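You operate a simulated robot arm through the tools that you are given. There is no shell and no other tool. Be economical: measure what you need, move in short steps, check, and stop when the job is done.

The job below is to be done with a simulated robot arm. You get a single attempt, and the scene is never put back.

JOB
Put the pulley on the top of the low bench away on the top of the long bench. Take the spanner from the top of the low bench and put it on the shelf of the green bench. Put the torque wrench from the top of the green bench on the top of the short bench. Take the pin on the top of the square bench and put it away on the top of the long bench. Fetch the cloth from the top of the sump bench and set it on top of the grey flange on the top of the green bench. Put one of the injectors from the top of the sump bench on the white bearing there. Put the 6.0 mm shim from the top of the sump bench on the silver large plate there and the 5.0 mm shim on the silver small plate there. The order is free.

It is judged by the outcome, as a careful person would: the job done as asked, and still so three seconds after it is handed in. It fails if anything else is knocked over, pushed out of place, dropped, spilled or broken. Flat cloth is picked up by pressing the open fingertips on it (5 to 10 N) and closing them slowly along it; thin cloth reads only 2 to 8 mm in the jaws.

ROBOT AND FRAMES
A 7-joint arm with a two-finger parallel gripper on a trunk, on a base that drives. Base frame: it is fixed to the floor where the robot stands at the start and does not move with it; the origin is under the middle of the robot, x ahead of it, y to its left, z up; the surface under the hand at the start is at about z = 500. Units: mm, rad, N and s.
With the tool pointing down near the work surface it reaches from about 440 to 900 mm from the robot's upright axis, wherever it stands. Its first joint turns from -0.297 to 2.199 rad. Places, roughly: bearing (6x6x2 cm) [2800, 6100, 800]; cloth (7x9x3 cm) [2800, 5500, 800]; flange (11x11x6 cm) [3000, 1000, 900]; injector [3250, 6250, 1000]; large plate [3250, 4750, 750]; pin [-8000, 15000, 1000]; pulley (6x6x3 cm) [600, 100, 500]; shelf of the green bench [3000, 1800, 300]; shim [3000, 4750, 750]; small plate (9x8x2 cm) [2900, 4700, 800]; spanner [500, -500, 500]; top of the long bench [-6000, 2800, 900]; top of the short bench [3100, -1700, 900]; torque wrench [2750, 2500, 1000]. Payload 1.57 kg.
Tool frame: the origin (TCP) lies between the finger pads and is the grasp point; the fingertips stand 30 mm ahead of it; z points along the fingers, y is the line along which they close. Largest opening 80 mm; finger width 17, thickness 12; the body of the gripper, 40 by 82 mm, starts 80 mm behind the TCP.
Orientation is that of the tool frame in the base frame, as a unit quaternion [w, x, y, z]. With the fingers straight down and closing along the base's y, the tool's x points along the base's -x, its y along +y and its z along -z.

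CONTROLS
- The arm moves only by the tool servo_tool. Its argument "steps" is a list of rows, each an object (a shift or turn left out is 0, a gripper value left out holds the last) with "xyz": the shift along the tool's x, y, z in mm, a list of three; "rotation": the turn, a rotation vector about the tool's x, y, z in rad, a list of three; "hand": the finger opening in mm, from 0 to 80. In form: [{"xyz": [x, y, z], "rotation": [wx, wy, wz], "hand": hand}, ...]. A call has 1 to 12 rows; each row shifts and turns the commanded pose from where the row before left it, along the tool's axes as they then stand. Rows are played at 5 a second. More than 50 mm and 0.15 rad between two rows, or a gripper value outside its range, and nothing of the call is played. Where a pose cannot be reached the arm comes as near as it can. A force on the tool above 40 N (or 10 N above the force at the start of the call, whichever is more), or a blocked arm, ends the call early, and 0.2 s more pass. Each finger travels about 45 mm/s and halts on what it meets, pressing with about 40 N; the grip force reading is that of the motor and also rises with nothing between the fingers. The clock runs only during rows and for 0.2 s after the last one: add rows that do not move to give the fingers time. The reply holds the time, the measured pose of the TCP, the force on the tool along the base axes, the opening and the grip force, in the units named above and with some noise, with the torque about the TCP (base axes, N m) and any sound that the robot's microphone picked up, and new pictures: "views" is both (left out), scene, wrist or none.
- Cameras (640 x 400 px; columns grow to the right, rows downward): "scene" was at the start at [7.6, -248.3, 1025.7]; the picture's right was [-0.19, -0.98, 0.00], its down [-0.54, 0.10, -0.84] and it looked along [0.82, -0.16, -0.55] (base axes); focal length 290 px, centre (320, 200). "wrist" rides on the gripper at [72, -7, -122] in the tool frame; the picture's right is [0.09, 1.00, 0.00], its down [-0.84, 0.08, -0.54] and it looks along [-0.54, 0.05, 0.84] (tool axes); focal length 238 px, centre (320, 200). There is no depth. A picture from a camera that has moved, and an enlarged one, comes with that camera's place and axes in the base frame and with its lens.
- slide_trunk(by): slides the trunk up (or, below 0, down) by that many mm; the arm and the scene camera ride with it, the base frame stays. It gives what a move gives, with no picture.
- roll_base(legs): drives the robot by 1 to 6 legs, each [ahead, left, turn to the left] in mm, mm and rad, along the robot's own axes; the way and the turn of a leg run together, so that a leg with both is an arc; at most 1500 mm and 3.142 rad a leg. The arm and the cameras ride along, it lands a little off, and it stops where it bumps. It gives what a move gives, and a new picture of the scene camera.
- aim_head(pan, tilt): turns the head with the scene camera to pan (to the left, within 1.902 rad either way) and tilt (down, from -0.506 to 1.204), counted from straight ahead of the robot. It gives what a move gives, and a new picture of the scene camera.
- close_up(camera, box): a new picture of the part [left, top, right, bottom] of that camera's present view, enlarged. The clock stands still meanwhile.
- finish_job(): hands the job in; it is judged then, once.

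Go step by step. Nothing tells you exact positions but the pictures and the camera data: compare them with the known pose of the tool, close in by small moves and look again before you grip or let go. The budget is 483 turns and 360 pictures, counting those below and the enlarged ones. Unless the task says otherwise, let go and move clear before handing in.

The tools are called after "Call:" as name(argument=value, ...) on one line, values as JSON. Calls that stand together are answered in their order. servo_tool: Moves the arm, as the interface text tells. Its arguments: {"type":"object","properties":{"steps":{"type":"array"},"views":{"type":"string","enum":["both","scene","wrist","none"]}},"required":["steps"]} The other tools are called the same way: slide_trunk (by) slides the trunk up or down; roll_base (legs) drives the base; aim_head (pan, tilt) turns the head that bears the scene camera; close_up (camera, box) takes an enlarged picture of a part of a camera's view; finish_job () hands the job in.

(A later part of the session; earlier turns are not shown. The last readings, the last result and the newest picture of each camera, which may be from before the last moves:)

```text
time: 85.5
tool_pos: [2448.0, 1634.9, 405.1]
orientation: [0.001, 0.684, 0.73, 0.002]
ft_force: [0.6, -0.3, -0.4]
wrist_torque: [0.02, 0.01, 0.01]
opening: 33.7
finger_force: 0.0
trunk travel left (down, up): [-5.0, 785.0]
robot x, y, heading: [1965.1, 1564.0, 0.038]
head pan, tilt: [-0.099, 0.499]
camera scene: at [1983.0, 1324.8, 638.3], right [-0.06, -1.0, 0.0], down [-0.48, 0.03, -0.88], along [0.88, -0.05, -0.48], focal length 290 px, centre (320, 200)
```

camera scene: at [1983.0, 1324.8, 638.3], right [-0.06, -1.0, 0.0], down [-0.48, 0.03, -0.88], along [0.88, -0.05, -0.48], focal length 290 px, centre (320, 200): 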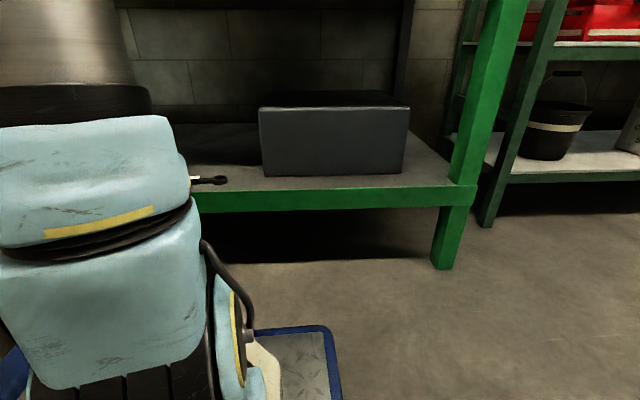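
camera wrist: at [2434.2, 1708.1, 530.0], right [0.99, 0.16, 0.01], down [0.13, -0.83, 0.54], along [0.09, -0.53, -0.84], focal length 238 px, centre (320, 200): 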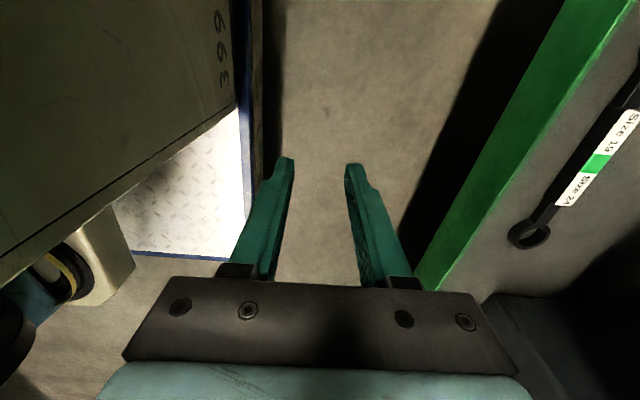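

The spanner lies on the shelf. Next is the torque wrench: I'll raise the trunk and move along the bench.

Call:
slide_trunk(by=400)

Call:
slide_trunk(by=300)

Call:
roll_base(legs=[[-150, 700, 0]])

Call:
aim_head(pan=0.15, tilt=0.6)

```text
time: 89.3
tool_pos: [2448.2, 1634.5, 805.2]
orientation: [0.002, 0.684, 0.729, 0.002]
ft_force: [-0.6, -0.4, -0.4]
wrist_torque: [0.01, 0.01, -0.04]
opening: 33.8
finger_force: 0.2
trunk travel left (down, up): [-405.0, 385.0]
robot x, y, heading: [1962.6, 1563.2, 0.039]
head pan, tilt: [-0.099, 0.499]
```

```text
time: 92.3
tool_pos: [2448.6, 1635.9, 1106.4]
orientation: [0.002, 0.684, 0.73, 0.002]
ft_force: [-0.6, -0.9, 0.4]
wrist_torque: [0.0, -0.02, 0.0]
opening: 34.0
finger_force: 0.2
trunk travel left (down, up): [-705.0, 85.0]
robot x, y, heading: [1965.0, 1565.5, 0.039]
head pan, tilt: [-0.099, 0.499]
```

```text
time: 96.2
tool_pos: [2271.3, 2317.5, 1106.0]
orientation: [0.002, 0.684, 0.729, 0.002]
ft_force: [-0.1, -0.1, 1.1]
wrist_torque: [0.0, -0.02, 0.01]
opening: 34.1
finger_force: 0.1
trunk travel left (down, up): [-705.0, 85.0]
robot x, y, heading: [1787.2, 2243.9, 0.04]
head pan, tilt: [-0.099, 0.499]
camera scene: at [1805.8, 2006.6, 1338.2], right [-0.06, -1.0, 0.0], down [-0.48, 0.03, -0.88], along [0.88, -0.05, -0.48], focal length 290 px, centre (320, 200)
```

scene: 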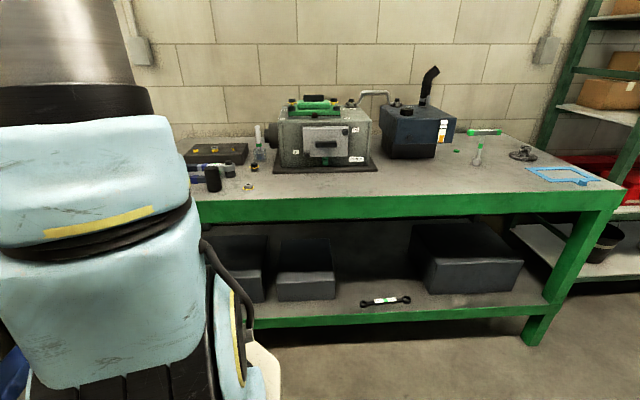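

```text
time: 97.0
tool_pos: [2270.9, 2315.9, 1105.6]
orientation: [0.002, 0.685, 0.728, 0.004]
ft_force: [-0.1, 0.0, -0.1]
wrist_torque: [0.03, -0.01, 0.0]
opening: 34.0
finger_force: 0.0
trunk travel left (down, up): [-705.0, 85.0]
robot x, y, heading: [1781.4, 2245.1, 0.038]
head pan, tilt: [0.15, 0.6]
camera scene: at [1801.8, 2028.7, 1329.1], right [0.19, -0.98, 0.0], down [-0.55, -0.11, -0.83], along [0.81, 0.15, -0.56], focal length 290 px, centre (320, 200)
```

scene: 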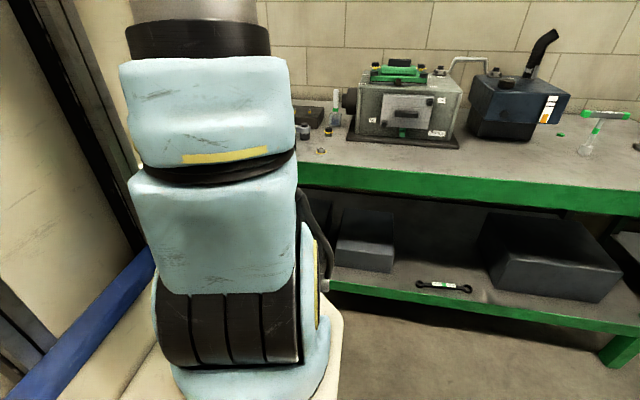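

The arm hides the bench's left end. I'll move left to see it.

Call:
roll_base(legs=[[0, 600, 0]])

Call:
aim_head(pan=-0.3, tilt=0.5)

Call:
close_up(camera="scene", box=[160, 60, 420, 240])

```text
time: 100.4
tool_pos: [2248.4, 2922.6, 1105.1]
orientation: [0.003, 0.685, 0.729, 0.003]
ft_force: [-0.2, 1.0, 0.5]
wrist_torque: [0.0, -0.02, 0.0]
opening: 33.6
finger_force: 0.1
trunk travel left (down, up): [-705.0, 85.0]
robot x, y, heading: [1762.1, 2852.5, 0.038]
head pan, tilt: [0.15, 0.6]
camera scene: at [1779.0, 2635.4, 1329.1], right [0.18, -0.98, 0.0], down [-0.56, -0.1, -0.83], along [0.81, 0.15, -0.56], focal length 290 px, centre (320, 200)
```

scene: 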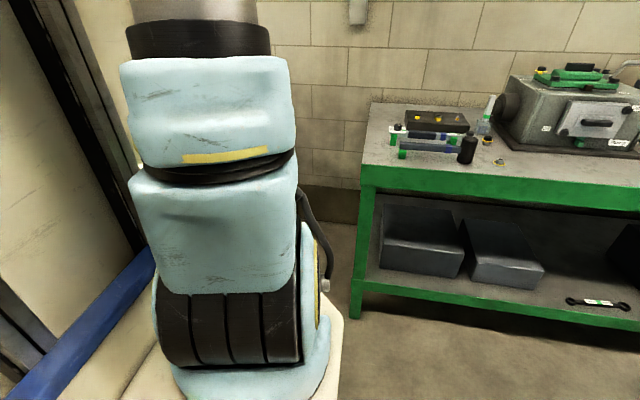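

```text
time: 101.3
tool_pos: [2247.8, 2923.6, 1106.7]
orientation: [0.002, 0.685, 0.729, 0.003]
ft_force: [0.7, -0.2, -0.1]
wrist_torque: [0.0, -0.01, 0.01]
opening: 34.2
finger_force: 0.0
trunk travel left (down, up): [-705.0, 85.0]
robot x, y, heading: [1763.1, 2853.7, 0.034]
head pan, tilt: [-0.3, 0.499]
camera scene: at [1780.0, 2595.3, 1338.2], right [-0.26, -0.97, 0.0], down [-0.46, 0.12, -0.88], along [0.85, -0.23, -0.48], focal length 290 px, centre (320, 200)
```

scene: 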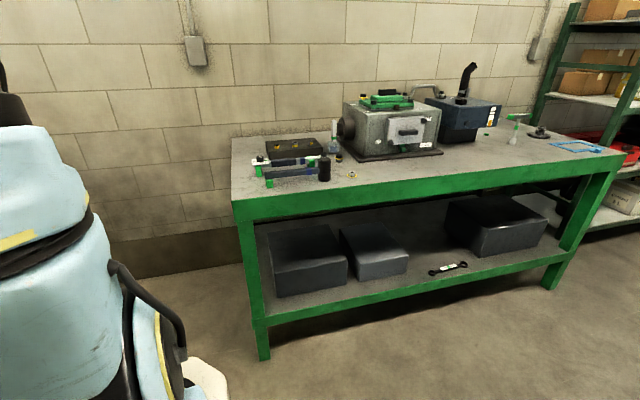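

```text
2.22 times, centred on (290, 150) of scene
camera zoom: at [1780.0, 2595.3, 1338.2], right [-0.26, -0.97, 0.0], down [-0.46, 0.12, -0.88], along [0.85, -0.23, -0.48], focal length 644 px, centre (387, 311)
```

zoom: 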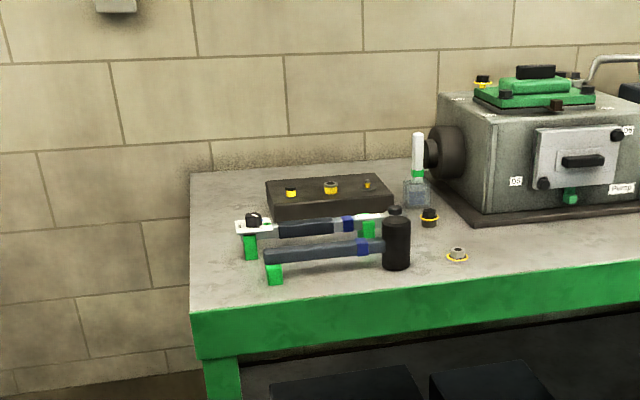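

The torque wrench lies behind a mallet on green feet, running along y from about 2330 to 2560 at x ≈ 2880. The bench top is at z ≈ 870. I'll move up to it.

Call:
roll_base(legs=[[0, -480, -0.036], [400, 0, 0]])

Call:
close_up(camera="wrist", box=[0, 0, 640, 400])

```text
time: 106.2
tool_pos: [2657.4, 2416.5, 1105.5]
orientation: [0.002, 0.699, 0.715, 0.003]
ft_force: [0.3, -0.8, -0.4]
wrist_torque: [0.0, -0.03, 0.01]
opening: 34.1
finger_force: 0.0
trunk travel left (down, up): [-705.0, 85.0]
robot x, y, heading: [2171.4, 2363.5, -0.003]
head pan, tilt: [-0.3, 0.499]
camera scene: at [2177.0, 2107.8, 1338.2], right [-0.3, -0.95, 0.0], down [-0.46, 0.14, -0.88], along [0.84, -0.26, -0.48], focal length 290 px, centre (320, 200)
```

scene: 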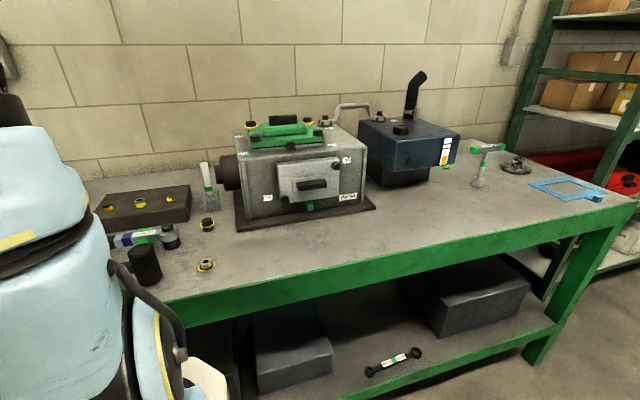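

```text
1.00 times, centred on (320, 200) of wrist (not enlarged: the box is as wide or as high as the picture)
camera zoom: at [2648.8, 2487.7, 1228.4], right [0.99, 0.11, 0.01], down [0.09, -0.84, 0.54], along [0.07, -0.54, -0.84], focal length 238 px, centre (320, 200)
```

zoom: 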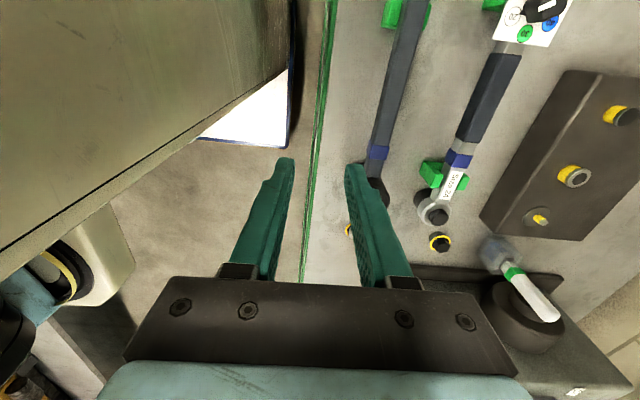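

The wrench's handle is centred near x 2871, between the feet at y ≈ 2340 and 2530. I'll go above (2871, 2425), open the fingers, and lower partway.

Call:
servo_tool(steps=[{"xyz": [2, 43, 0], "hand": 78}, {"xyz": [2, 43, 0]}, {"xyz": [2, 43, 0]}, {"xyz": [2, 43, 0]}, {"xyz": [2, 42, 0], "rotation": [0, 0, 0.06]}, {"xyz": [0, 0, 45]}, {"xyz": [0, 0, 45]}, {}], views="wrist")

```text
time: 108.0
tool_pos: [2873.2, 2431.4, 1016.9]
orientation: [0.003, 0.721, 0.693, 0.004]
ft_force: [-0.6, 0.7, 1.5]
wrist_torque: [0.02, -0.03, 0.02]
opening: 77.9
finger_force: 0.1
trunk travel left (down, up): [-705.0, 85.0]
robot x, y, heading: [2173.5, 2368.2, -0.003]
head pan, tilt: [-0.3, 0.499]
camera wrist: at [2867.6, 2503.0, 1140.1], right [1.0, 0.05, 0.01], down [0.04, -0.84, 0.54], along [0.04, -0.54, -0.84], focal length 238 px, centre (320, 200)
```

wrist: 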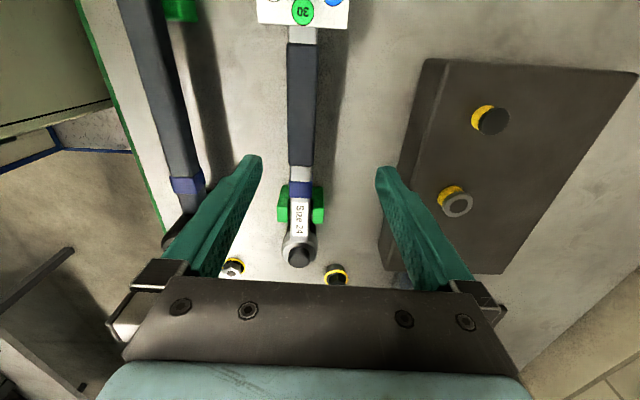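

Shift x by -18 and lower further.

Call:
servo_tool(steps=[{"xyz": [-7, -18, 30]}, {"xyz": [0, 0, 30]}, {"xyz": [0, 0, 25]}, {}], views="wrist")

```text
time: 109.0
tool_pos: [2856.2, 2423.4, 932.3]
orientation: [0.002, 0.72, 0.694, 0.003]
ft_force: [0.1, -0.4, -0.4]
wrist_torque: [-0.01, -0.03, -0.01]
opening: 77.9
finger_force: 0.1
trunk travel left (down, up): [-705.0, 85.0]
robot x, y, heading: [2166.5, 2365.3, -0.003]
head pan, tilt: [-0.3, 0.499]
camera wrist: at [2850.6, 2496.3, 1054.2], right [1.0, 0.05, 0.01], down [0.04, -0.84, 0.54], along [0.04, -0.54, -0.84], focal length 238 px, centre (320, 200)
```

wrist: 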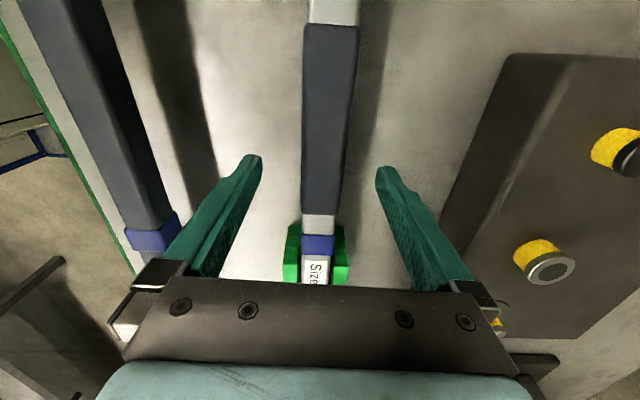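

Call:
servo_tool(steps=[{"xyz": [0, 0, 10]}, {"xyz": [0, 0, 8]}, {}, {"hand": 50}, {"hand": 30}, {"hand": 10}, {"hand": 0}, {"hand": 0}, {"hand": 0}], views="wrist")

```text
time: 111.0
tool_pos: [2854.8, 2425.9, 913.2]
orientation: [0.002, 0.72, 0.694, 0.003]
ft_force: [0.2, -0.4, 0.9]
wrist_torque: [0.14, 0.09, 0.24]
opening: 22.4
finger_force: 35.1
trunk travel left (down, up): [-705.0, 85.0]
robot x, y, heading: [2171.4, 2371.7, 0.004]
head pan, tilt: [-0.3, 0.499]
camera wrist: at [2850.1, 2497.4, 1036.9], right [1.0, 0.05, 0.01], down [0.04, -0.84, 0.54], along [0.04, -0.54, -0.84], focal length 238 px, centre (320, 200)
```

wrist: 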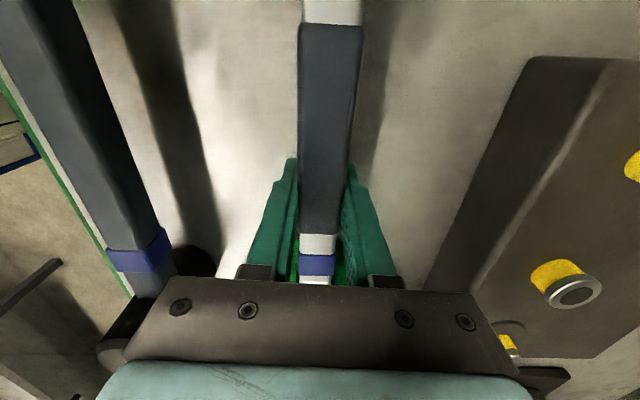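

Gripped at 22.4 mm. I'll lift and check for tilt or slip.

Call:
servo_tool(steps=[{"xyz": [0, 0, -10]}, {"xyz": [0, 0, -20]}, {"xyz": [0, 0, -40]}, {"xyz": [0, 0, -45]}, {"xyz": [0, 0, -45]}, {}], views="both")

```text
time: 112.4
tool_pos: [2851.3, 2423.2, 1072.9]
orientation: [0.001, 0.721, 0.693, 0.004]
ft_force: [-1.1, 0.7, -5.5]
wrist_torque: [0.15, 0.01, 0.0]
opening: 21.9
finger_force: 34.5
trunk travel left (down, up): [-705.0, 85.0]
robot x, y, heading: [2171.1, 2366.1, -0.002]
head pan, tilt: [-0.3, 0.499]
camera scene: at [2177.3, 2107.9, 1338.2], right [-0.3, -0.95, 0.0], down [-0.46, 0.14, -0.88], along [0.84, -0.26, -0.48], focal length 290 px, centre (320, 200)
camera wrist: at [2847.0, 2495.6, 1196.0], right [1.0, 0.05, 0.01], down [0.04, -0.84, 0.54], along [0.03, -0.54, -0.84], focal length 238 px, centre (320, 200)
```

scene: 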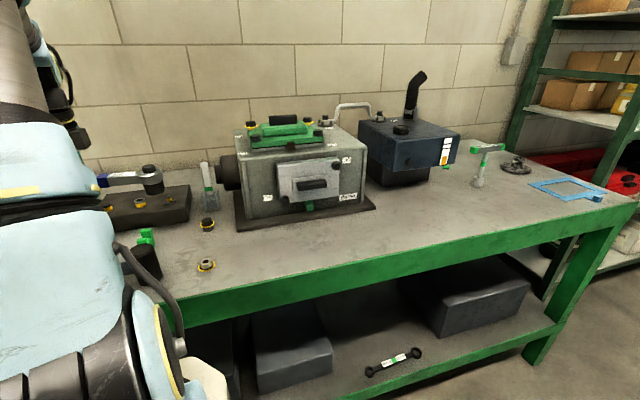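
wrist: 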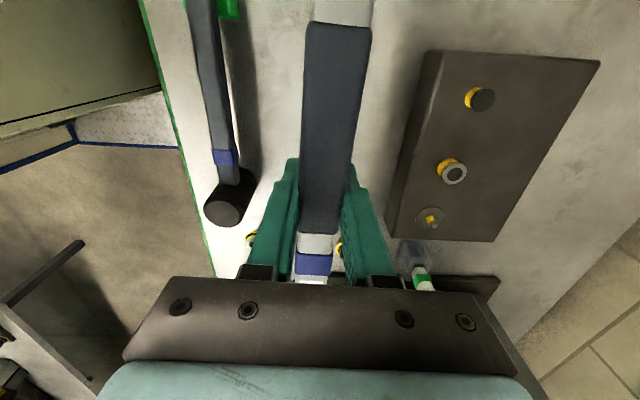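

The torque wrench is held and its green rests stay on the bench. I'll raise it, tuck in, back off, and strafe right along the aisle to the short bench.

Call:
servo_tool(steps=[{"xyz": [0, -40, -25]}, {"xyz": [0, -45, -25]}, {"xyz": [0, -45, -20]}, {"xyz": [0, -45, 0]}, {}], views="none")

Call:
aim_head(pan=-1.3, tilt=0.35)

Call:
roll_base(legs=[[-100, 0, 0], [0, -1300, 0]])

```text
refused: row 2 steps farther than a row can; nothing moved
```

```text
time: 113.7
tool_pos: [2851.2, 2425.5, 1072.2]
orientation: [0.003, 0.721, 0.693, 0.003]
ft_force: [-0.3, -0.3, -5.3]
wrist_torque: [0.16, -0.02, -0.01]
opening: 21.9
finger_force: 35.2
trunk travel left (down, up): [-705.0, 85.0]
robot x, y, heading: [2168.1, 2367.0, -0.001]
head pan, tilt: [-1.3, 0.351]
camera scene: at [2115.1, 2045.3, 1351.9], right [-0.96, -0.26, 0.0], down [-0.09, 0.33, -0.94], along [0.25, -0.91, -0.34], focal length 290 px, centre (320, 200)
```

scene: 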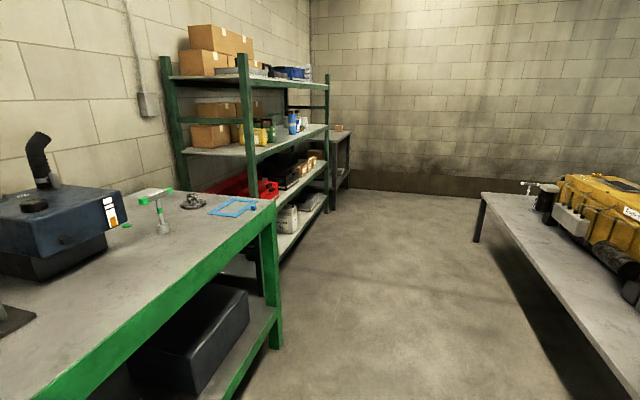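

```text
time: 121.0
tool_pos: [2742.2, 1117.3, 1072.2]
orientation: [0.002, 0.723, 0.691, 0.003]
ft_force: [-0.5, 0.9, -7.3]
wrist_torque: [0.16, -0.04, 0.02]
opening: 21.8
finger_force: 34.6
trunk travel left (down, up): [-705.0, 85.0]
robot x, y, heading: [2059.4, 1065.7, -0.014]
head pan, tilt: [-1.3, 0.351]
camera scene: at [2001.2, 744.8, 1351.9], right [-0.97, -0.26, 0.0], down [-0.09, 0.33, -0.94], along [0.24, -0.91, -0.34], focal length 290 px, centre (320, 200)
```

scene: 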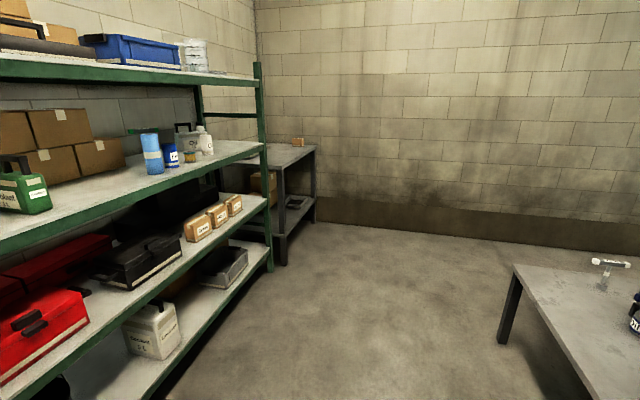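

The retract had been refused, so the arm travelled extended. Fortunately it passed clear over the bench. I'll retract now, before the rack.

Call:
servo_tool(steps=[{"xyz": [0, -42, -20]}, {"xyz": [0, -42, -20]}, {"xyz": [0, -42, -20]}, {"xyz": [0, -45, 0]}, {"xyz": [0, -30, 0]}, {}], views="none")

```text
time: 122.4
tool_pos: [2546.9, 1116.9, 1129.0]
orientation: [-0.002, 0.729, 0.685, 0.001]
ft_force: [0.5, 0.8, -6.7]
wrist_torque: [0.19, 0.02, -0.04]
opening: 21.9
finger_force: 34.9
trunk travel left (down, up): [-705.0, 85.0]
robot x, y, heading: [2059.8, 1063.5, -0.007]
head pan, tilt: [-1.3, 0.351]
```

Call:
roll_base(legs=[[0, -1400, 0], [0, -1250, 0]])

Call:
aim_head(pan=-0.1, tilt=0.5)

```text
time: 135.4
tool_pos: [2564.9, -1536.5, 1130.7]
orientation: [-0.001, 0.719, 0.695, 0.003]
ft_force: [-0.7, -0.1, -6.6]
wrist_torque: [0.16, 0.01, -0.03]
opening: 22.0
finger_force: 34.8
trunk travel left (down, up): [-705.0, 85.0]
robot x, y, heading: [2078.0, -1601.0, 0.015]
head pan, tilt: [-1.3, 0.351]
camera scene: at [2035.1, -1929.3, 1350.6], right [-0.96, -0.28, 0.0], down [-0.1, 0.33, -0.94], along [0.26, -0.9, -0.35], focal length 290 px, centre (320, 200)
```

scene: 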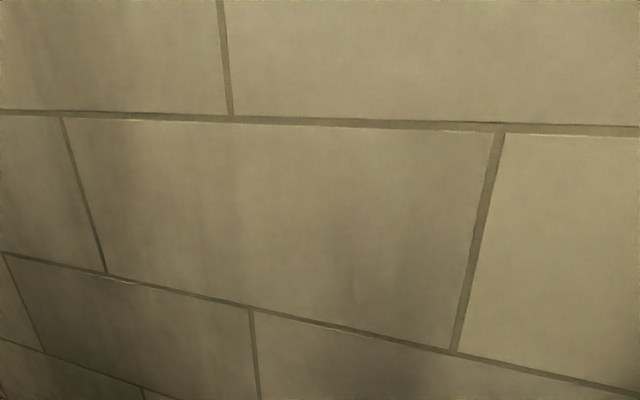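

```text
time: 136.8
tool_pos: [2564.3, -1538.5, 1130.3]
orientation: [0.0, 0.721, 0.693, 0.003]
ft_force: [0.7, 0.4, -5.1]
wrist_torque: [0.16, 0.01, -0.04]
opening: 21.7
finger_force: 34.8
trunk travel left (down, up): [-705.0, 85.0]
robot x, y, heading: [2078.6, -1601.3, 0.012]
head pan, tilt: [-0.099, 0.499]
camera scene: at [2097.9, -1846.2, 1337.2], right [-0.08, -1.0, 0.0], down [-0.48, 0.04, -0.88], along [0.87, -0.07, -0.48], focal length 290 px, centre (320, 200)
```

scene: 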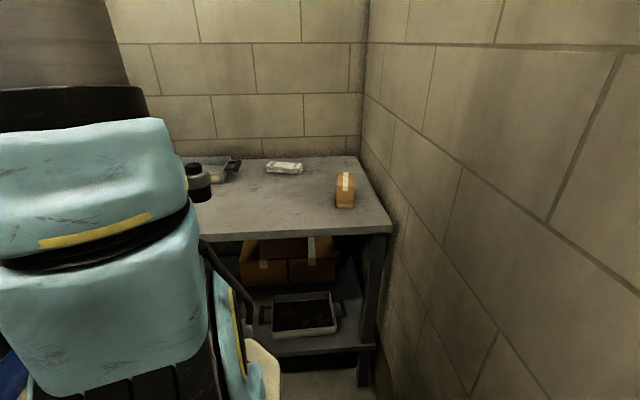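

The bench front is at x ≈ 2760 and the middle of its top is free. I'll drive ahead 220 and look with the wrist camera.

Call:
roll_base(legs=[[220, 0, 0]])

Call:
servo_tool(steps=[{"xyz": [-35, 30, 10]}, {"xyz": [-35, 30, 15]}, {"xyz": [0, 40, 20]}, {}], views="both")

```text
time: 138.5
tool_pos: [2787.1, -1534.2, 1132.4]
orientation: [0.0, 0.722, 0.691, 0.002]
ft_force: [-0.2, 0.1, -6.7]
wrist_torque: [0.14, -0.02, -0.03]
opening: 22.0
finger_force: 35.1
trunk travel left (down, up): [-705.0, 85.0]
robot x, y, heading: [2304.5, -1596.4, 0.013]
head pan, tilt: [-0.099, 0.499]
camera scene: at [2320.1, -1842.8, 1337.3], right [-0.08, -1.0, 0.0], down [-0.48, 0.04, -0.88], along [0.87, -0.07, -0.48], focal length 290 px, centre (320, 200)
```

scene: 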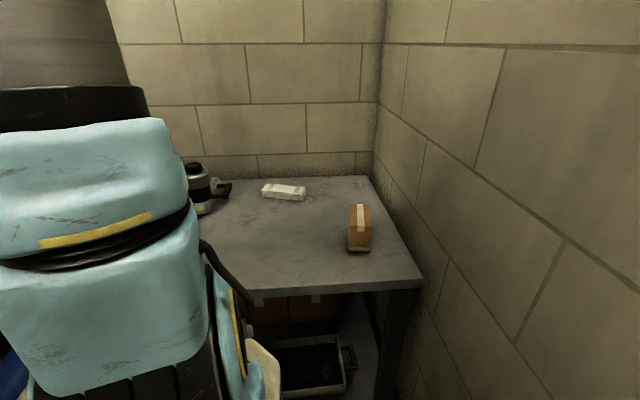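

```text
time: 139.5
tool_pos: [2879.7, -1605.8, 1086.8]
orientation: [0.002, 0.723, 0.691, 0.002]
ft_force: [0.4, 0.3, -7.0]
wrist_torque: [0.21, -0.01, -0.01]
opening: 21.8
finger_force: 34.5
trunk travel left (down, up): [-705.0, 85.0]
robot x, y, heading: [2302.1, -1597.9, 0.014]
head pan, tilt: [-0.099, 0.499]
camera scene: at [2316.6, -1838.5, 1338.2], right [-0.08, -1.0, 0.0], down [-0.48, 0.04, -0.88], along [0.87, -0.07, -0.48], focal length 290 px, centre (320, 200)
camera wrist: at [2875.3, -1534.4, 1210.0], right [1.0, 0.05, 0.01], down [0.04, -0.84, 0.54], along [0.03, -0.54, -0.84], focal length 238 px, centre (320, 200)
```

scene: 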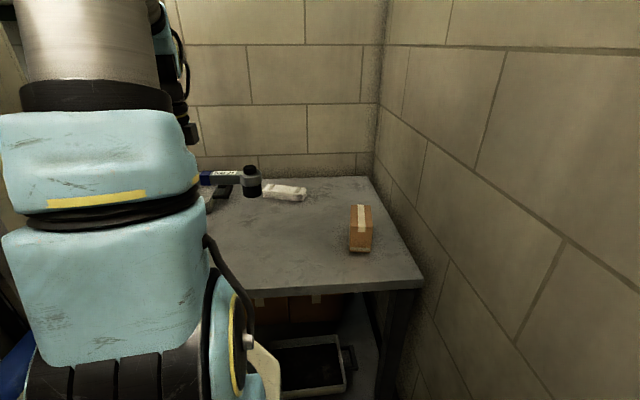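
wrist: 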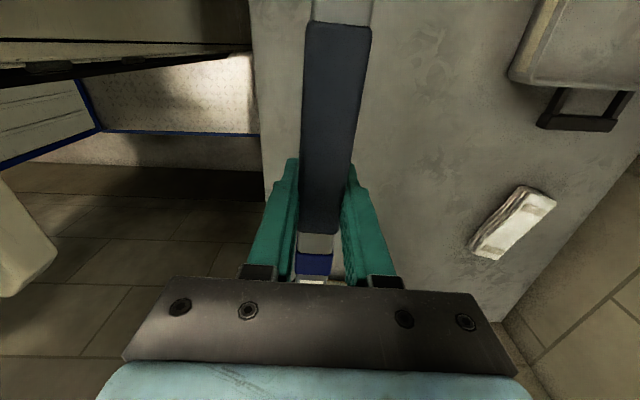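

The area below is free. I'll go forward 40 and descend.

Call:
servo_tool(steps=[{"xyz": [0, 40, 20]}, {"xyz": [0, 0, 45]}, {"xyz": [0, 0, 45]}, {"xyz": [0, 0, 45]}, {"xyz": [0, 0, 12]}, {}], views="both")

```text
time: 140.9
tool_pos: [2922.9, -1609.6, 920.7]
orientation: [0.003, 0.722, 0.692, 0.002]
ft_force: [0.9, 0.5, -5.6]
wrist_torque: [0.15, 0.0, -0.04]
opening: 21.8
finger_force: 34.6
trunk travel left (down, up): [-705.0, 85.0]
robot x, y, heading: [2301.7, -1597.4, 0.012]
head pan, tilt: [-0.099, 0.499]
camera scene: at [2316.8, -1838.4, 1338.2], right [-0.08, -1.0, 0.0], down [-0.48, 0.04, -0.88], along [0.87, -0.07, -0.48], focal length 290 px, centre (320, 200)
camera wrist: at [2918.7, -1536.3, 1043.8], right [1.0, 0.05, 0.01], down [0.04, -0.84, 0.54], along [0.03, -0.54, -0.84], focal length 238 px, centre (320, 200)
```

scene: 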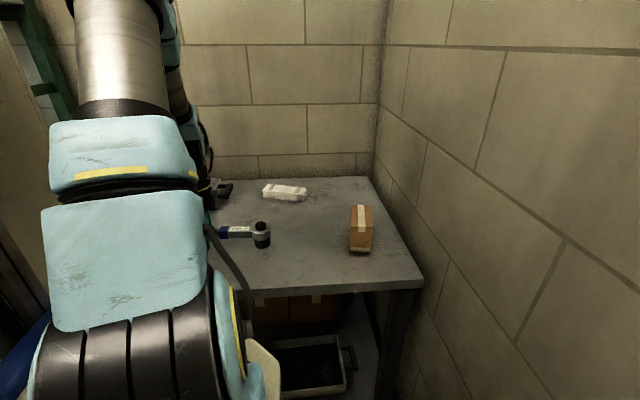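
wrist: 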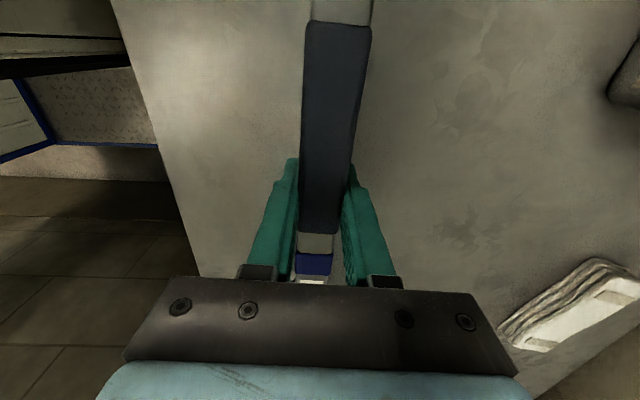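

Call:
servo_tool(steps=[{"xyz": [0, 0, 4]}, {"xyz": [0, 0, 4]}, {}], views="none")

Call:
servo_tool(steps=[{"xyz": [0, 0, 4]}, {}], views="none")

Call:
servo_tool(steps=[{"xyz": [0, 0, 4]}, {}], views="none")

```text
time: 141.7
tool_pos: [2923.3, -1608.3, 913.0]
orientation: [0.002, 0.722, 0.692, 0.002]
ft_force: [0.9, 0.2, -6.5]
wrist_torque: [0.16, -0.02, 0.02]
opening: 21.8
finger_force: 35.2
trunk travel left (down, up): [-705.0, 85.0]
robot x, y, heading: [2302.6, -1595.0, 0.009]
head pan, tilt: [-0.099, 0.499]
```

```text
time: 142.3
tool_pos: [2924.7, -1607.3, 908.5]
orientation: [0.002, 0.723, 0.691, 0.003]
ft_force: [0.4, 0.9, -6.4]
wrist_torque: [0.19, 0.0, 0.0]
opening: 22.1
finger_force: 35.3
trunk travel left (down, up): [-705.0, 85.0]
robot x, y, heading: [2304.0, -1595.3, 0.017]
head pan, tilt: [-0.099, 0.499]
```

```text
time: 142.9
tool_pos: [2923.3, -1607.7, 904.5]
orientation: [0.003, 0.722, 0.692, 0.002]
ft_force: [-0.5, 0.3, -7.3]
wrist_torque: [0.17, -0.03, 0.01]
opening: 21.8
finger_force: 34.7
trunk travel left (down, up): [-705.0, 85.0]
robot x, y, heading: [2302.2, -1599.5, 0.013]
head pan, tilt: [-0.099, 0.499]
```

Call:
servo_tool(steps=[{"xyz": [0, 0, 3]}, {}], views="none")

Call:
servo_tool(steps=[{"xyz": [0, 0, 3]}, {}], views="none")

Call:
servo_tool(steps=[{"xyz": [0, 0, 2]}, {}], views="wrist")

```text
time: 143.5
tool_pos: [2923.1, -1607.2, 901.8]
orientation: [0.003, 0.723, 0.691, 0.002]
ft_force: [0.0, 0.8, -4.7]
wrist_torque: [0.18, -0.03, -0.01]
opening: 21.9
finger_force: 34.4
trunk travel left (down, up): [-705.0, 85.0]
robot x, y, heading: [2306.8, -1599.8, 0.015]
head pan, tilt: [-0.099, 0.499]
```

```text
time: 144.1
tool_pos: [2923.6, -1608.4, 898.6]
orientation: [0.003, 0.723, 0.691, 0.002]
ft_force: [-0.3, 0.3, -6.3]
wrist_torque: [0.18, 0.01, 0.0]
opening: 21.7
finger_force: 35.0
trunk travel left (down, up): [-705.0, 85.0]
robot x, y, heading: [2300.8, -1599.2, 0.016]
head pan, tilt: [-0.099, 0.499]
```

```text
time: 144.7
tool_pos: [2923.1, -1608.3, 896.3]
orientation: [0.002, 0.723, 0.691, 0.003]
ft_force: [0.2, 0.2, -6.8]
wrist_torque: [0.2, 0.01, -0.03]
opening: 21.9
finger_force: 34.6
trunk travel left (down, up): [-705.0, 85.0]
robot x, y, heading: [2301.7, -1596.2, 0.015]
head pan, tilt: [-0.099, 0.499]
camera wrist: at [2918.3, -1536.2, 1019.4], right [1.0, 0.05, 0.01], down [0.04, -0.84, 0.54], along [0.03, -0.54, -0.84], focal length 238 px, centre (320, 200)
```

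wrist: 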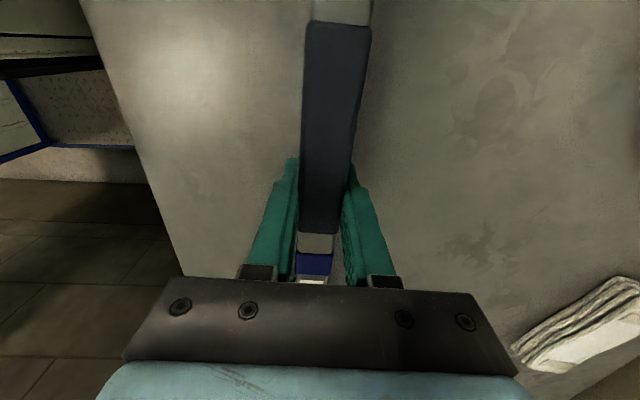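

Call:
servo_tool(steps=[{"xyz": [0, 0, 3]}, {}, {"xyz": [0, 0, 3]}, {}], views="none")

Call:
close_up(camera="scene", box=[180, 180, 340, 280])

```text
time: 145.7
tool_pos: [2924.8, -1607.4, 891.8]
orientation: [0.002, 0.723, 0.691, 0.004]
ft_force: [-1.2, 2.9, 4.2]
wrist_torque: [-1.09, 0.26, -0.19]
opening: 21.8
finger_force: 35.2
trunk travel left (down, up): [-705.0, 85.0]
robot x, y, heading: [2304.2, -1596.7, 0.014]
head pan, tilt: [-0.099, 0.499]
```

```text
4.00 times, centred on (260, 230) of scene
camera zoom: at [2316.4, -1838.2, 1338.4], right [-0.08, -1.0, 0.0], down [-0.48, 0.04, -0.88], along [0.87, -0.07, -0.48], focal length 1160 px, centre (560, 80)
```

zoom: 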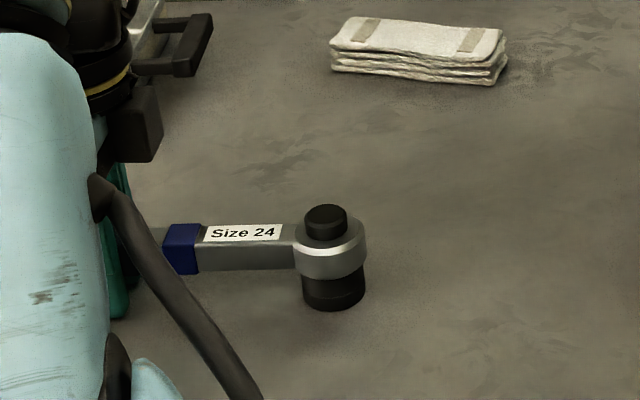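

The socket under the head touches the bench. I'll tilt the handle end down in small steps so it settles gently.

Call:
servo_tool(steps=[{"xyz": [0, 0, 4], "rotation": [0, -0.04, 0]}, {}], views="none")

Call:
servo_tool(steps=[{"xyz": [0, 0, 4], "rotation": [0, -0.04, 0]}, {}], views="wrist")

```text
time: 146.3
tool_pos: [2923.4, -1606.9, 890.8]
orientation: [0.017, 0.722, 0.692, -0.01]
ft_force: [-8.3, -3.7, 23.9]
wrist_torque: [0.29, 0.71, 0.06]
opening: 21.6
finger_force: 34.4
trunk travel left (down, up): [-705.0, 85.0]
robot x, y, heading: [2305.5, -1597.3, 0.016]
head pan, tilt: [-0.099, 0.499]
stopped in row 2: the force on the tool passed its limit at 42 N (the readings are from after the stop); the commanded pose is now the measured one
```

```text
time: 146.7
tool_pos: [2923.3, -1606.2, 890.6]
orientation: [0.023, 0.722, 0.691, -0.015]
ft_force: [-9.2, -2.3, 24.9]
wrist_torque: [0.3, 0.73, 0.21]
opening: 21.9
finger_force: 35.1
trunk travel left (down, up): [-705.0, 85.0]
robot x, y, heading: [2302.5, -1597.4, 0.016]
head pan, tilt: [-0.099, 0.499]
stopped in row 1: the force on the tool passed its limit at 49 N (the readings are from after the stop); the commanded pose is now the measured one
camera wrist: at [2918.2, -1528.2, 1009.3], right [1.0, 0.05, 0.01], down [0.04, -0.81, 0.59], along [0.04, -0.59, -0.81], focal length 238 px, centre (320, 200)
```

wrist: 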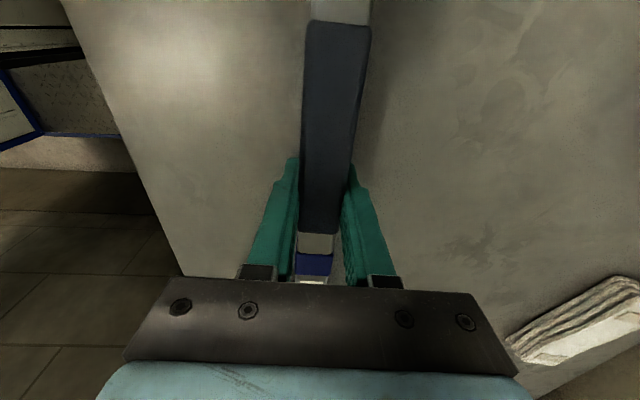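

The tips touch the bench, so the wrench is practically down. I'll ease up slightly and open slowly.

Call:
servo_tool(steps=[{"xyz": [0, 0, -2]}, {"hand": 21}, {"hand": 23}, {"hand": 25}, {"hand": 30}, {"hand": 36}, {}], views="wrist")

```text
time: 148.3
tool_pos: [2924.5, -1605.8, 892.2]
orientation: [0.023, 0.722, 0.691, -0.014]
ft_force: [-0.3, 0.3, -0.1]
wrist_torque: [0.02, -0.04, 0.01]
opening: 36.3
finger_force: 0.0
trunk travel left (down, up): [-705.0, 85.0]
robot x, y, heading: [2302.0, -1598.8, 0.013]
head pan, tilt: [-0.099, 0.499]
camera wrist: at [2919.8, -1527.9, 1010.3], right [1.0, 0.05, 0.01], down [0.04, -0.81, 0.59], along [0.03, -0.59, -0.81], focal length 238 px, centre (320, 200)
```

wrist: 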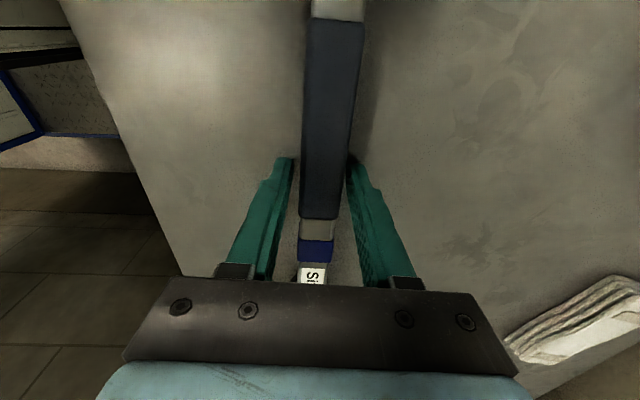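

The wrench is released. I'll rise clear and check it.

Call:
servo_tool(steps=[{"xyz": [0, 0, -20], "hand": 60}, {"xyz": [0, 0, -40]}, {"xyz": [0, 0, -45], "rotation": [0, 0.05, 0]}, {"xyz": [0, 0, -45]}, {"xyz": [0, 0, -45]}, {}], views="both")

```text
time: 149.7
tool_pos: [2924.4, -1602.1, 1088.1]
orientation: [0.006, 0.722, 0.692, 0.003]
ft_force: [0.6, -0.3, 0.2]
wrist_torque: [-0.01, 0.0, -0.02]
opening: 60.0
finger_force: 0.0
trunk travel left (down, up): [-705.0, 85.0]
robot x, y, heading: [2302.8, -1598.7, 0.02]
head pan, tilt: [-0.099, 0.499]
camera scene: at [2316.6, -1838.4, 1338.2], right [-0.08, -1.0, 0.0], down [-0.48, 0.04, -0.88], along [0.87, -0.07, -0.48], focal length 290 px, centre (320, 200)
camera wrist: at [2918.2, -1529.1, 1209.4], right [1.0, 0.05, 0.01], down [0.04, -0.84, 0.55], along [0.04, -0.54, -0.84], focal length 238 px, centre (320, 200)
```

scene: 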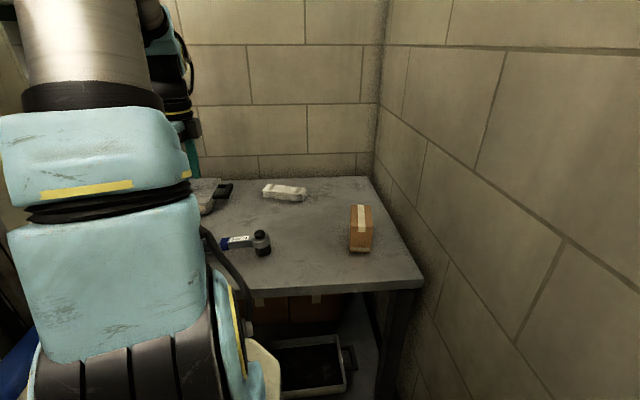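
wrist: 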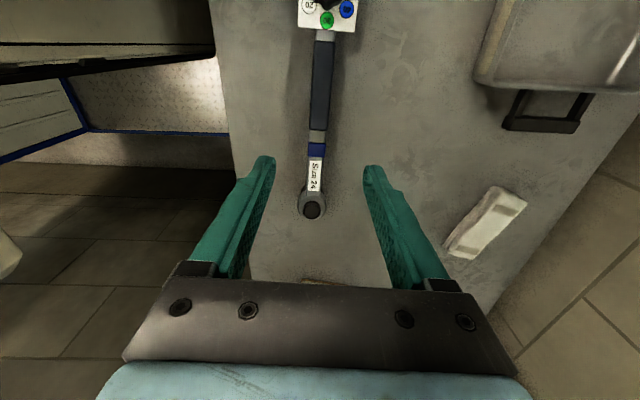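

The torque wrench is placed. Next is the pulley: I'll retract the arm, then drive back the way I came to the start position.

Call:
servo_tool(steps=[{"xyz": [0, -45, 0]}, {"xyz": [0, -45, 0]}, {"xyz": [0, -45, 0]}, {"xyz": [0, -25, 0]}, {}], views="none")

Call:
roll_base(legs=[[-300, 0, -0.015], [0, 200, 0], [-1300, 0, 0], [-720, 0, 0]])

```text
time: 150.9
tool_pos: [2763.2, -1593.0, 1082.5]
orientation: [0.005, 0.723, 0.691, 0.003]
ft_force: [-0.6, 0.4, -0.2]
wrist_torque: [-0.01, 0.01, -0.02]
opening: 60.2
finger_force: 0.0
trunk travel left (down, up): [-705.0, 85.0]
robot x, y, heading: [2304.5, -1596.3, 0.009]
head pan, tilt: [-0.099, 0.499]
```

```text
time: 163.8
tool_pos: [441.7, -1418.4, 1082.3]
orientation: [0.005, 0.722, 0.692, 0.002]
ft_force: [0.8, -0.6, -0.1]
wrist_torque: [-0.03, 0.0, -0.02]
opening: 59.8
finger_force: 0.0
trunk travel left (down, up): [-705.0, 85.0]
robot x, y, heading: [-23.7, -1425.3, 0.014]
head pan, tilt: [-0.099, 0.499]
camera scene: at [-6.4, -1664.7, 1338.2], right [-0.08, -1.0, 0.0], down [-0.48, 0.04, -0.88], along [0.87, -0.07, -0.48], focal length 290 px, centre (320, 200)
```

scene: 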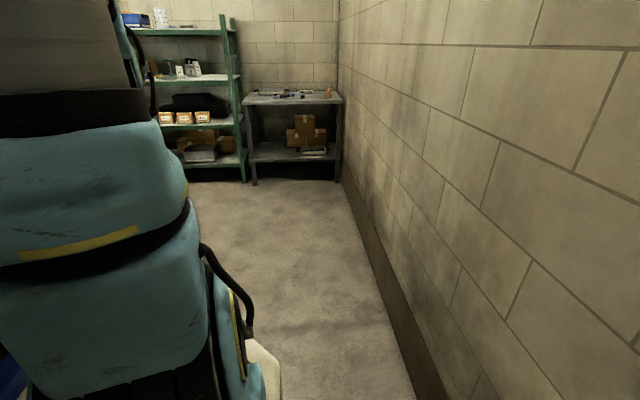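

Call:
roll_base(legs=[[0, 700, -0.014], [0, 680, 0]])

Call:
slide_trunk(by=-330)

Call:
servo_tool(steps=[{"xyz": [0, 20, 0]}, {}], views="wrist")

```text
time: 171.0
tool_pos: [460.2, -65.5, 1083.1]
orientation: [0.006, 0.735, 0.678, 0.003]
ft_force: [-0.6, -0.6, 0.8]
wrist_torque: [-0.01, -0.01, -0.01]
opening: 59.9
finger_force: 0.0
trunk travel left (down, up): [-705.0, 85.0]
robot x, y, heading: [-4.1, -52.5, -0.024]
head pan, tilt: [-0.099, 0.499]
camera scene: at [4.3, -293.7, 1338.2], right [-0.12, -0.99, 0.0], down [-0.48, 0.06, -0.88], along [0.87, -0.11, -0.48], focal length 290 px, centre (320, 200)
```

scene: 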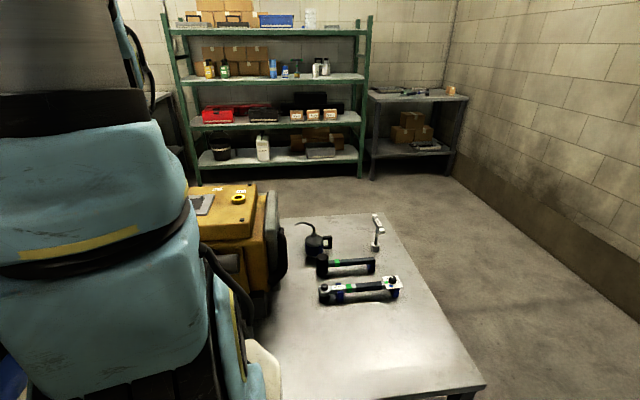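

```text
time: 174.2
tool_pos: [460.5, -64.8, 753.2]
orientation: [0.005, 0.735, 0.678, 0.003]
ft_force: [0.5, -0.4, 0.3]
wrist_torque: [0.01, -0.01, -0.02]
opening: 60.0
finger_force: 0.0
trunk travel left (down, up): [-375.0, 415.0]
robot x, y, heading: [1.5, -51.0, -0.024]
head pan, tilt: [-0.099, 0.499]
```

```text
time: 174.8
tool_pos: [479.2, -66.7, 753.1]
orientation: [0.006, 0.735, 0.679, 0.003]
ft_force: [0.2, -0.2, 0.7]
wrist_torque: [-0.02, 0.0, 0.03]
opening: 59.9
finger_force: 0.0
trunk travel left (down, up): [-375.0, 415.0]
robot x, y, heading: [0.8, -58.1, -0.022]
head pan, tilt: [-0.099, 0.499]
camera wrist: at [476.6, 5.1, 875.9], right [1.0, 0.01, 0.01], down [0.0, -0.84, 0.55], along [0.02, -0.55, -0.84], focal length 238 px, centre (320, 200)
```

wrist: 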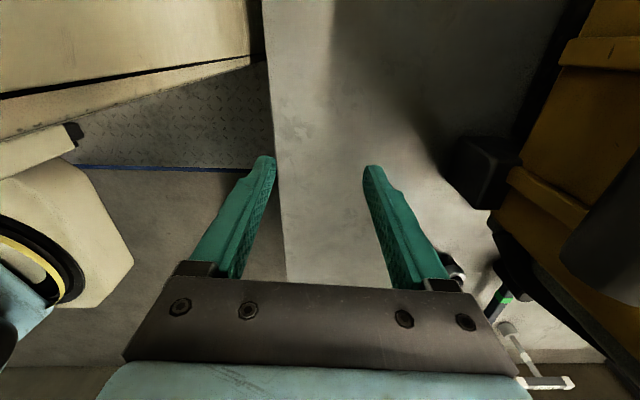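

The camera faces away from the pulley. I'll turn the tool back to close along y so the camera looks ahead.

Call:
servo_tool(steps=[{"rotation": [0, 0, -0.15], "hand": 80}, {"rotation": [0, 0, -0.15]}, {"rotation": [0, 0, -0.15]}, {"rotation": [0, 0, -0.15]}, {"rotation": [0, 0, -0.15]}, {"rotation": [0, 0, -0.15]}, {"rotation": [0, 0, -0.15]}, {"rotation": [0, 0, -0.15]}, {"rotation": [0, 0, -0.15]}, {"rotation": [0, 0, -0.15]}, {"rotation": [0, 0, -0.15]}, {}], views="none")

Call:
servo_tool(steps=[{"xyz": [-25, 40, 0]}, {"xyz": [-25, 40, 0]}, {"xyz": [0, 45, 0]}, {"xyz": [0, 45, 0]}, {}], views="wrist")

```text
time: 177.4
tool_pos: [479.7, -66.2, 753.6]
orientation: [0.006, 0.0, 1.0, -0.002]
ft_force: [0.9, -0.3, -0.6]
wrist_torque: [0.0, -0.03, 0.01]
opening: 80.0
finger_force: 0.1
trunk travel left (down, up): [-375.0, 415.0]
robot x, y, heading: [-2.1, -49.2, -0.023]
head pan, tilt: [-0.099, 0.499]
```

```text
time: 178.6
tool_pos: [540.5, 88.5, 751.7]
orientation: [0.006, 0.013, 1.0, 0.001]
ft_force: [-0.6, 0.1, -0.5]
wrist_torque: [0.02, 0.0, -0.01]
opening: 79.9
finger_force: 0.1
trunk travel left (down, up): [-375.0, 415.0]
robot x, y, heading: [-2.4, -53.3, -0.024]
head pan, tilt: [-0.099, 0.499]
camera wrist: at [466.1, 85.4, 874.0], right [-0.07, 1.0, 0.0], down [0.83, 0.05, 0.55], along [0.55, 0.04, -0.83], focal length 238 px, centre (320, 200)
```

wrist: 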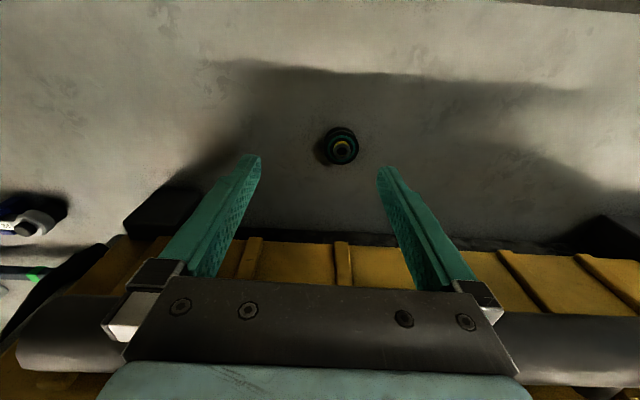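

The pulley is at about (601, 129). I'll move over it and partway down.

Call:
servo_tool(steps=[{"xyz": [-30, 20, 20]}, {"xyz": [-31, 21, 20]}, {"xyz": [0, 0, 45]}, {"xyz": [0, 0, 45]}, {}], views="wrist")

```text
time: 179.8
tool_pos: [592.4, 141.8, 625.4]
orientation: [0.006, 0.001, 1.0, -0.002]
ft_force: [-0.5, -0.6, 0.3]
wrist_torque: [0.02, 0.01, 0.01]
opening: 79.8
finger_force: 0.1
trunk travel left (down, up): [-375.0, 415.0]
robot x, y, heading: [0.2, -54.2, -0.025]
head pan, tilt: [-0.099, 0.499]
camera wrist: at [518.6, 135.8, 747.0], right [-0.09, 1.0, -0.01], down [0.83, 0.08, 0.55], along [0.55, 0.05, -0.83], focal length 238 px, centre (320, 200)
```

wrist: 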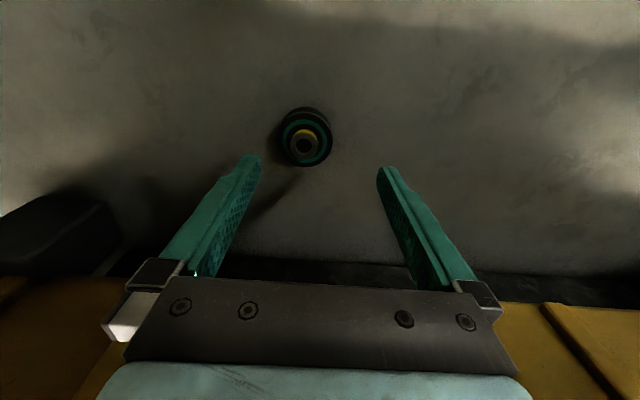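

Call:
servo_tool(steps=[{"xyz": [-6, -14, 20]}, {"xyz": [0, 0, 25]}, {}], views="wrist")

```text
time: 180.6
tool_pos: [599.1, 128.8, 577.5]
orientation: [0.007, 0.001, 1.0, -0.002]
ft_force: [-0.4, -0.2, 0.0]
wrist_torque: [0.0, 0.0, 0.03]
opening: 80.0
finger_force: 0.1
trunk travel left (down, up): [-375.0, 415.0]
robot x, y, heading: [-1.2, -52.0, -0.02]
head pan, tilt: [-0.099, 0.499]
camera wrist: at [525.5, 122.7, 700.6], right [-0.09, 1.0, -0.01], down [0.83, 0.08, 0.55], along [0.55, 0.05, -0.83], focal length 238 px, centre (320, 200)
```

wrist: 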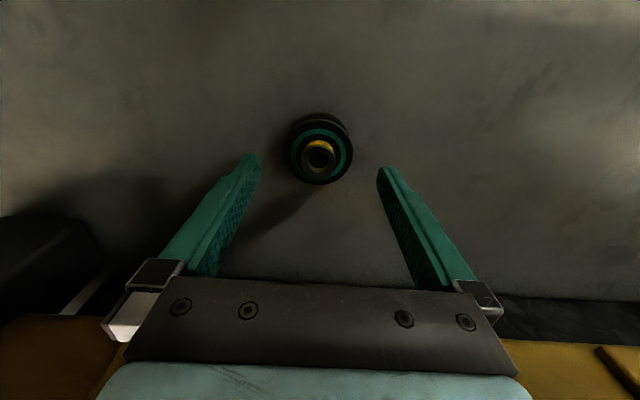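

It's centred. I'll lower and grip.

Call:
servo_tool(steps=[{"xyz": [0, 0, 20]}, {"xyz": [0, 0, 15]}, {"xyz": [0, 0, 7]}, {}, {"hand": 60}, {"hand": 45}, {"hand": 30}, {"hand": 30}, {"hand": 30}], views="wrist")

```text
time: 182.6
tool_pos: [599.8, 127.8, 537.4]
orientation: [0.005, 0.001, 1.0, -0.001]
ft_force: [0.8, 0.8, 0.6]
wrist_torque: [0.1, 0.01, 0.04]
opening: 52.4
finger_force: 39.4
trunk travel left (down, up): [-375.0, 415.0]
robot x, y, heading: [-1.6, -50.6, -0.022]
head pan, tilt: [-0.099, 0.499]
camera wrist: at [526.3, 121.3, 659.2], right [-0.09, 1.0, -0.01], down [0.83, 0.08, 0.55], along [0.55, 0.05, -0.83], focal length 238 px, centre (320, 200)
```

wrist: 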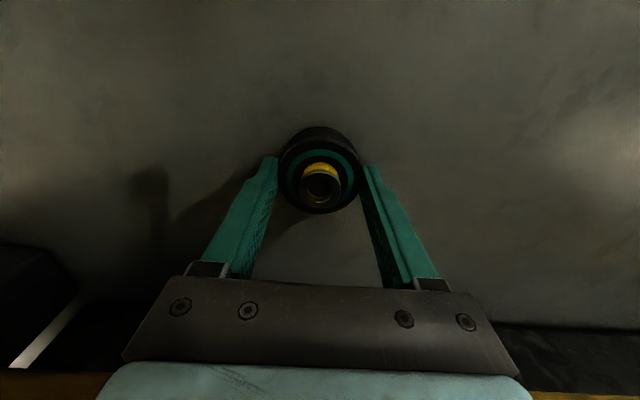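

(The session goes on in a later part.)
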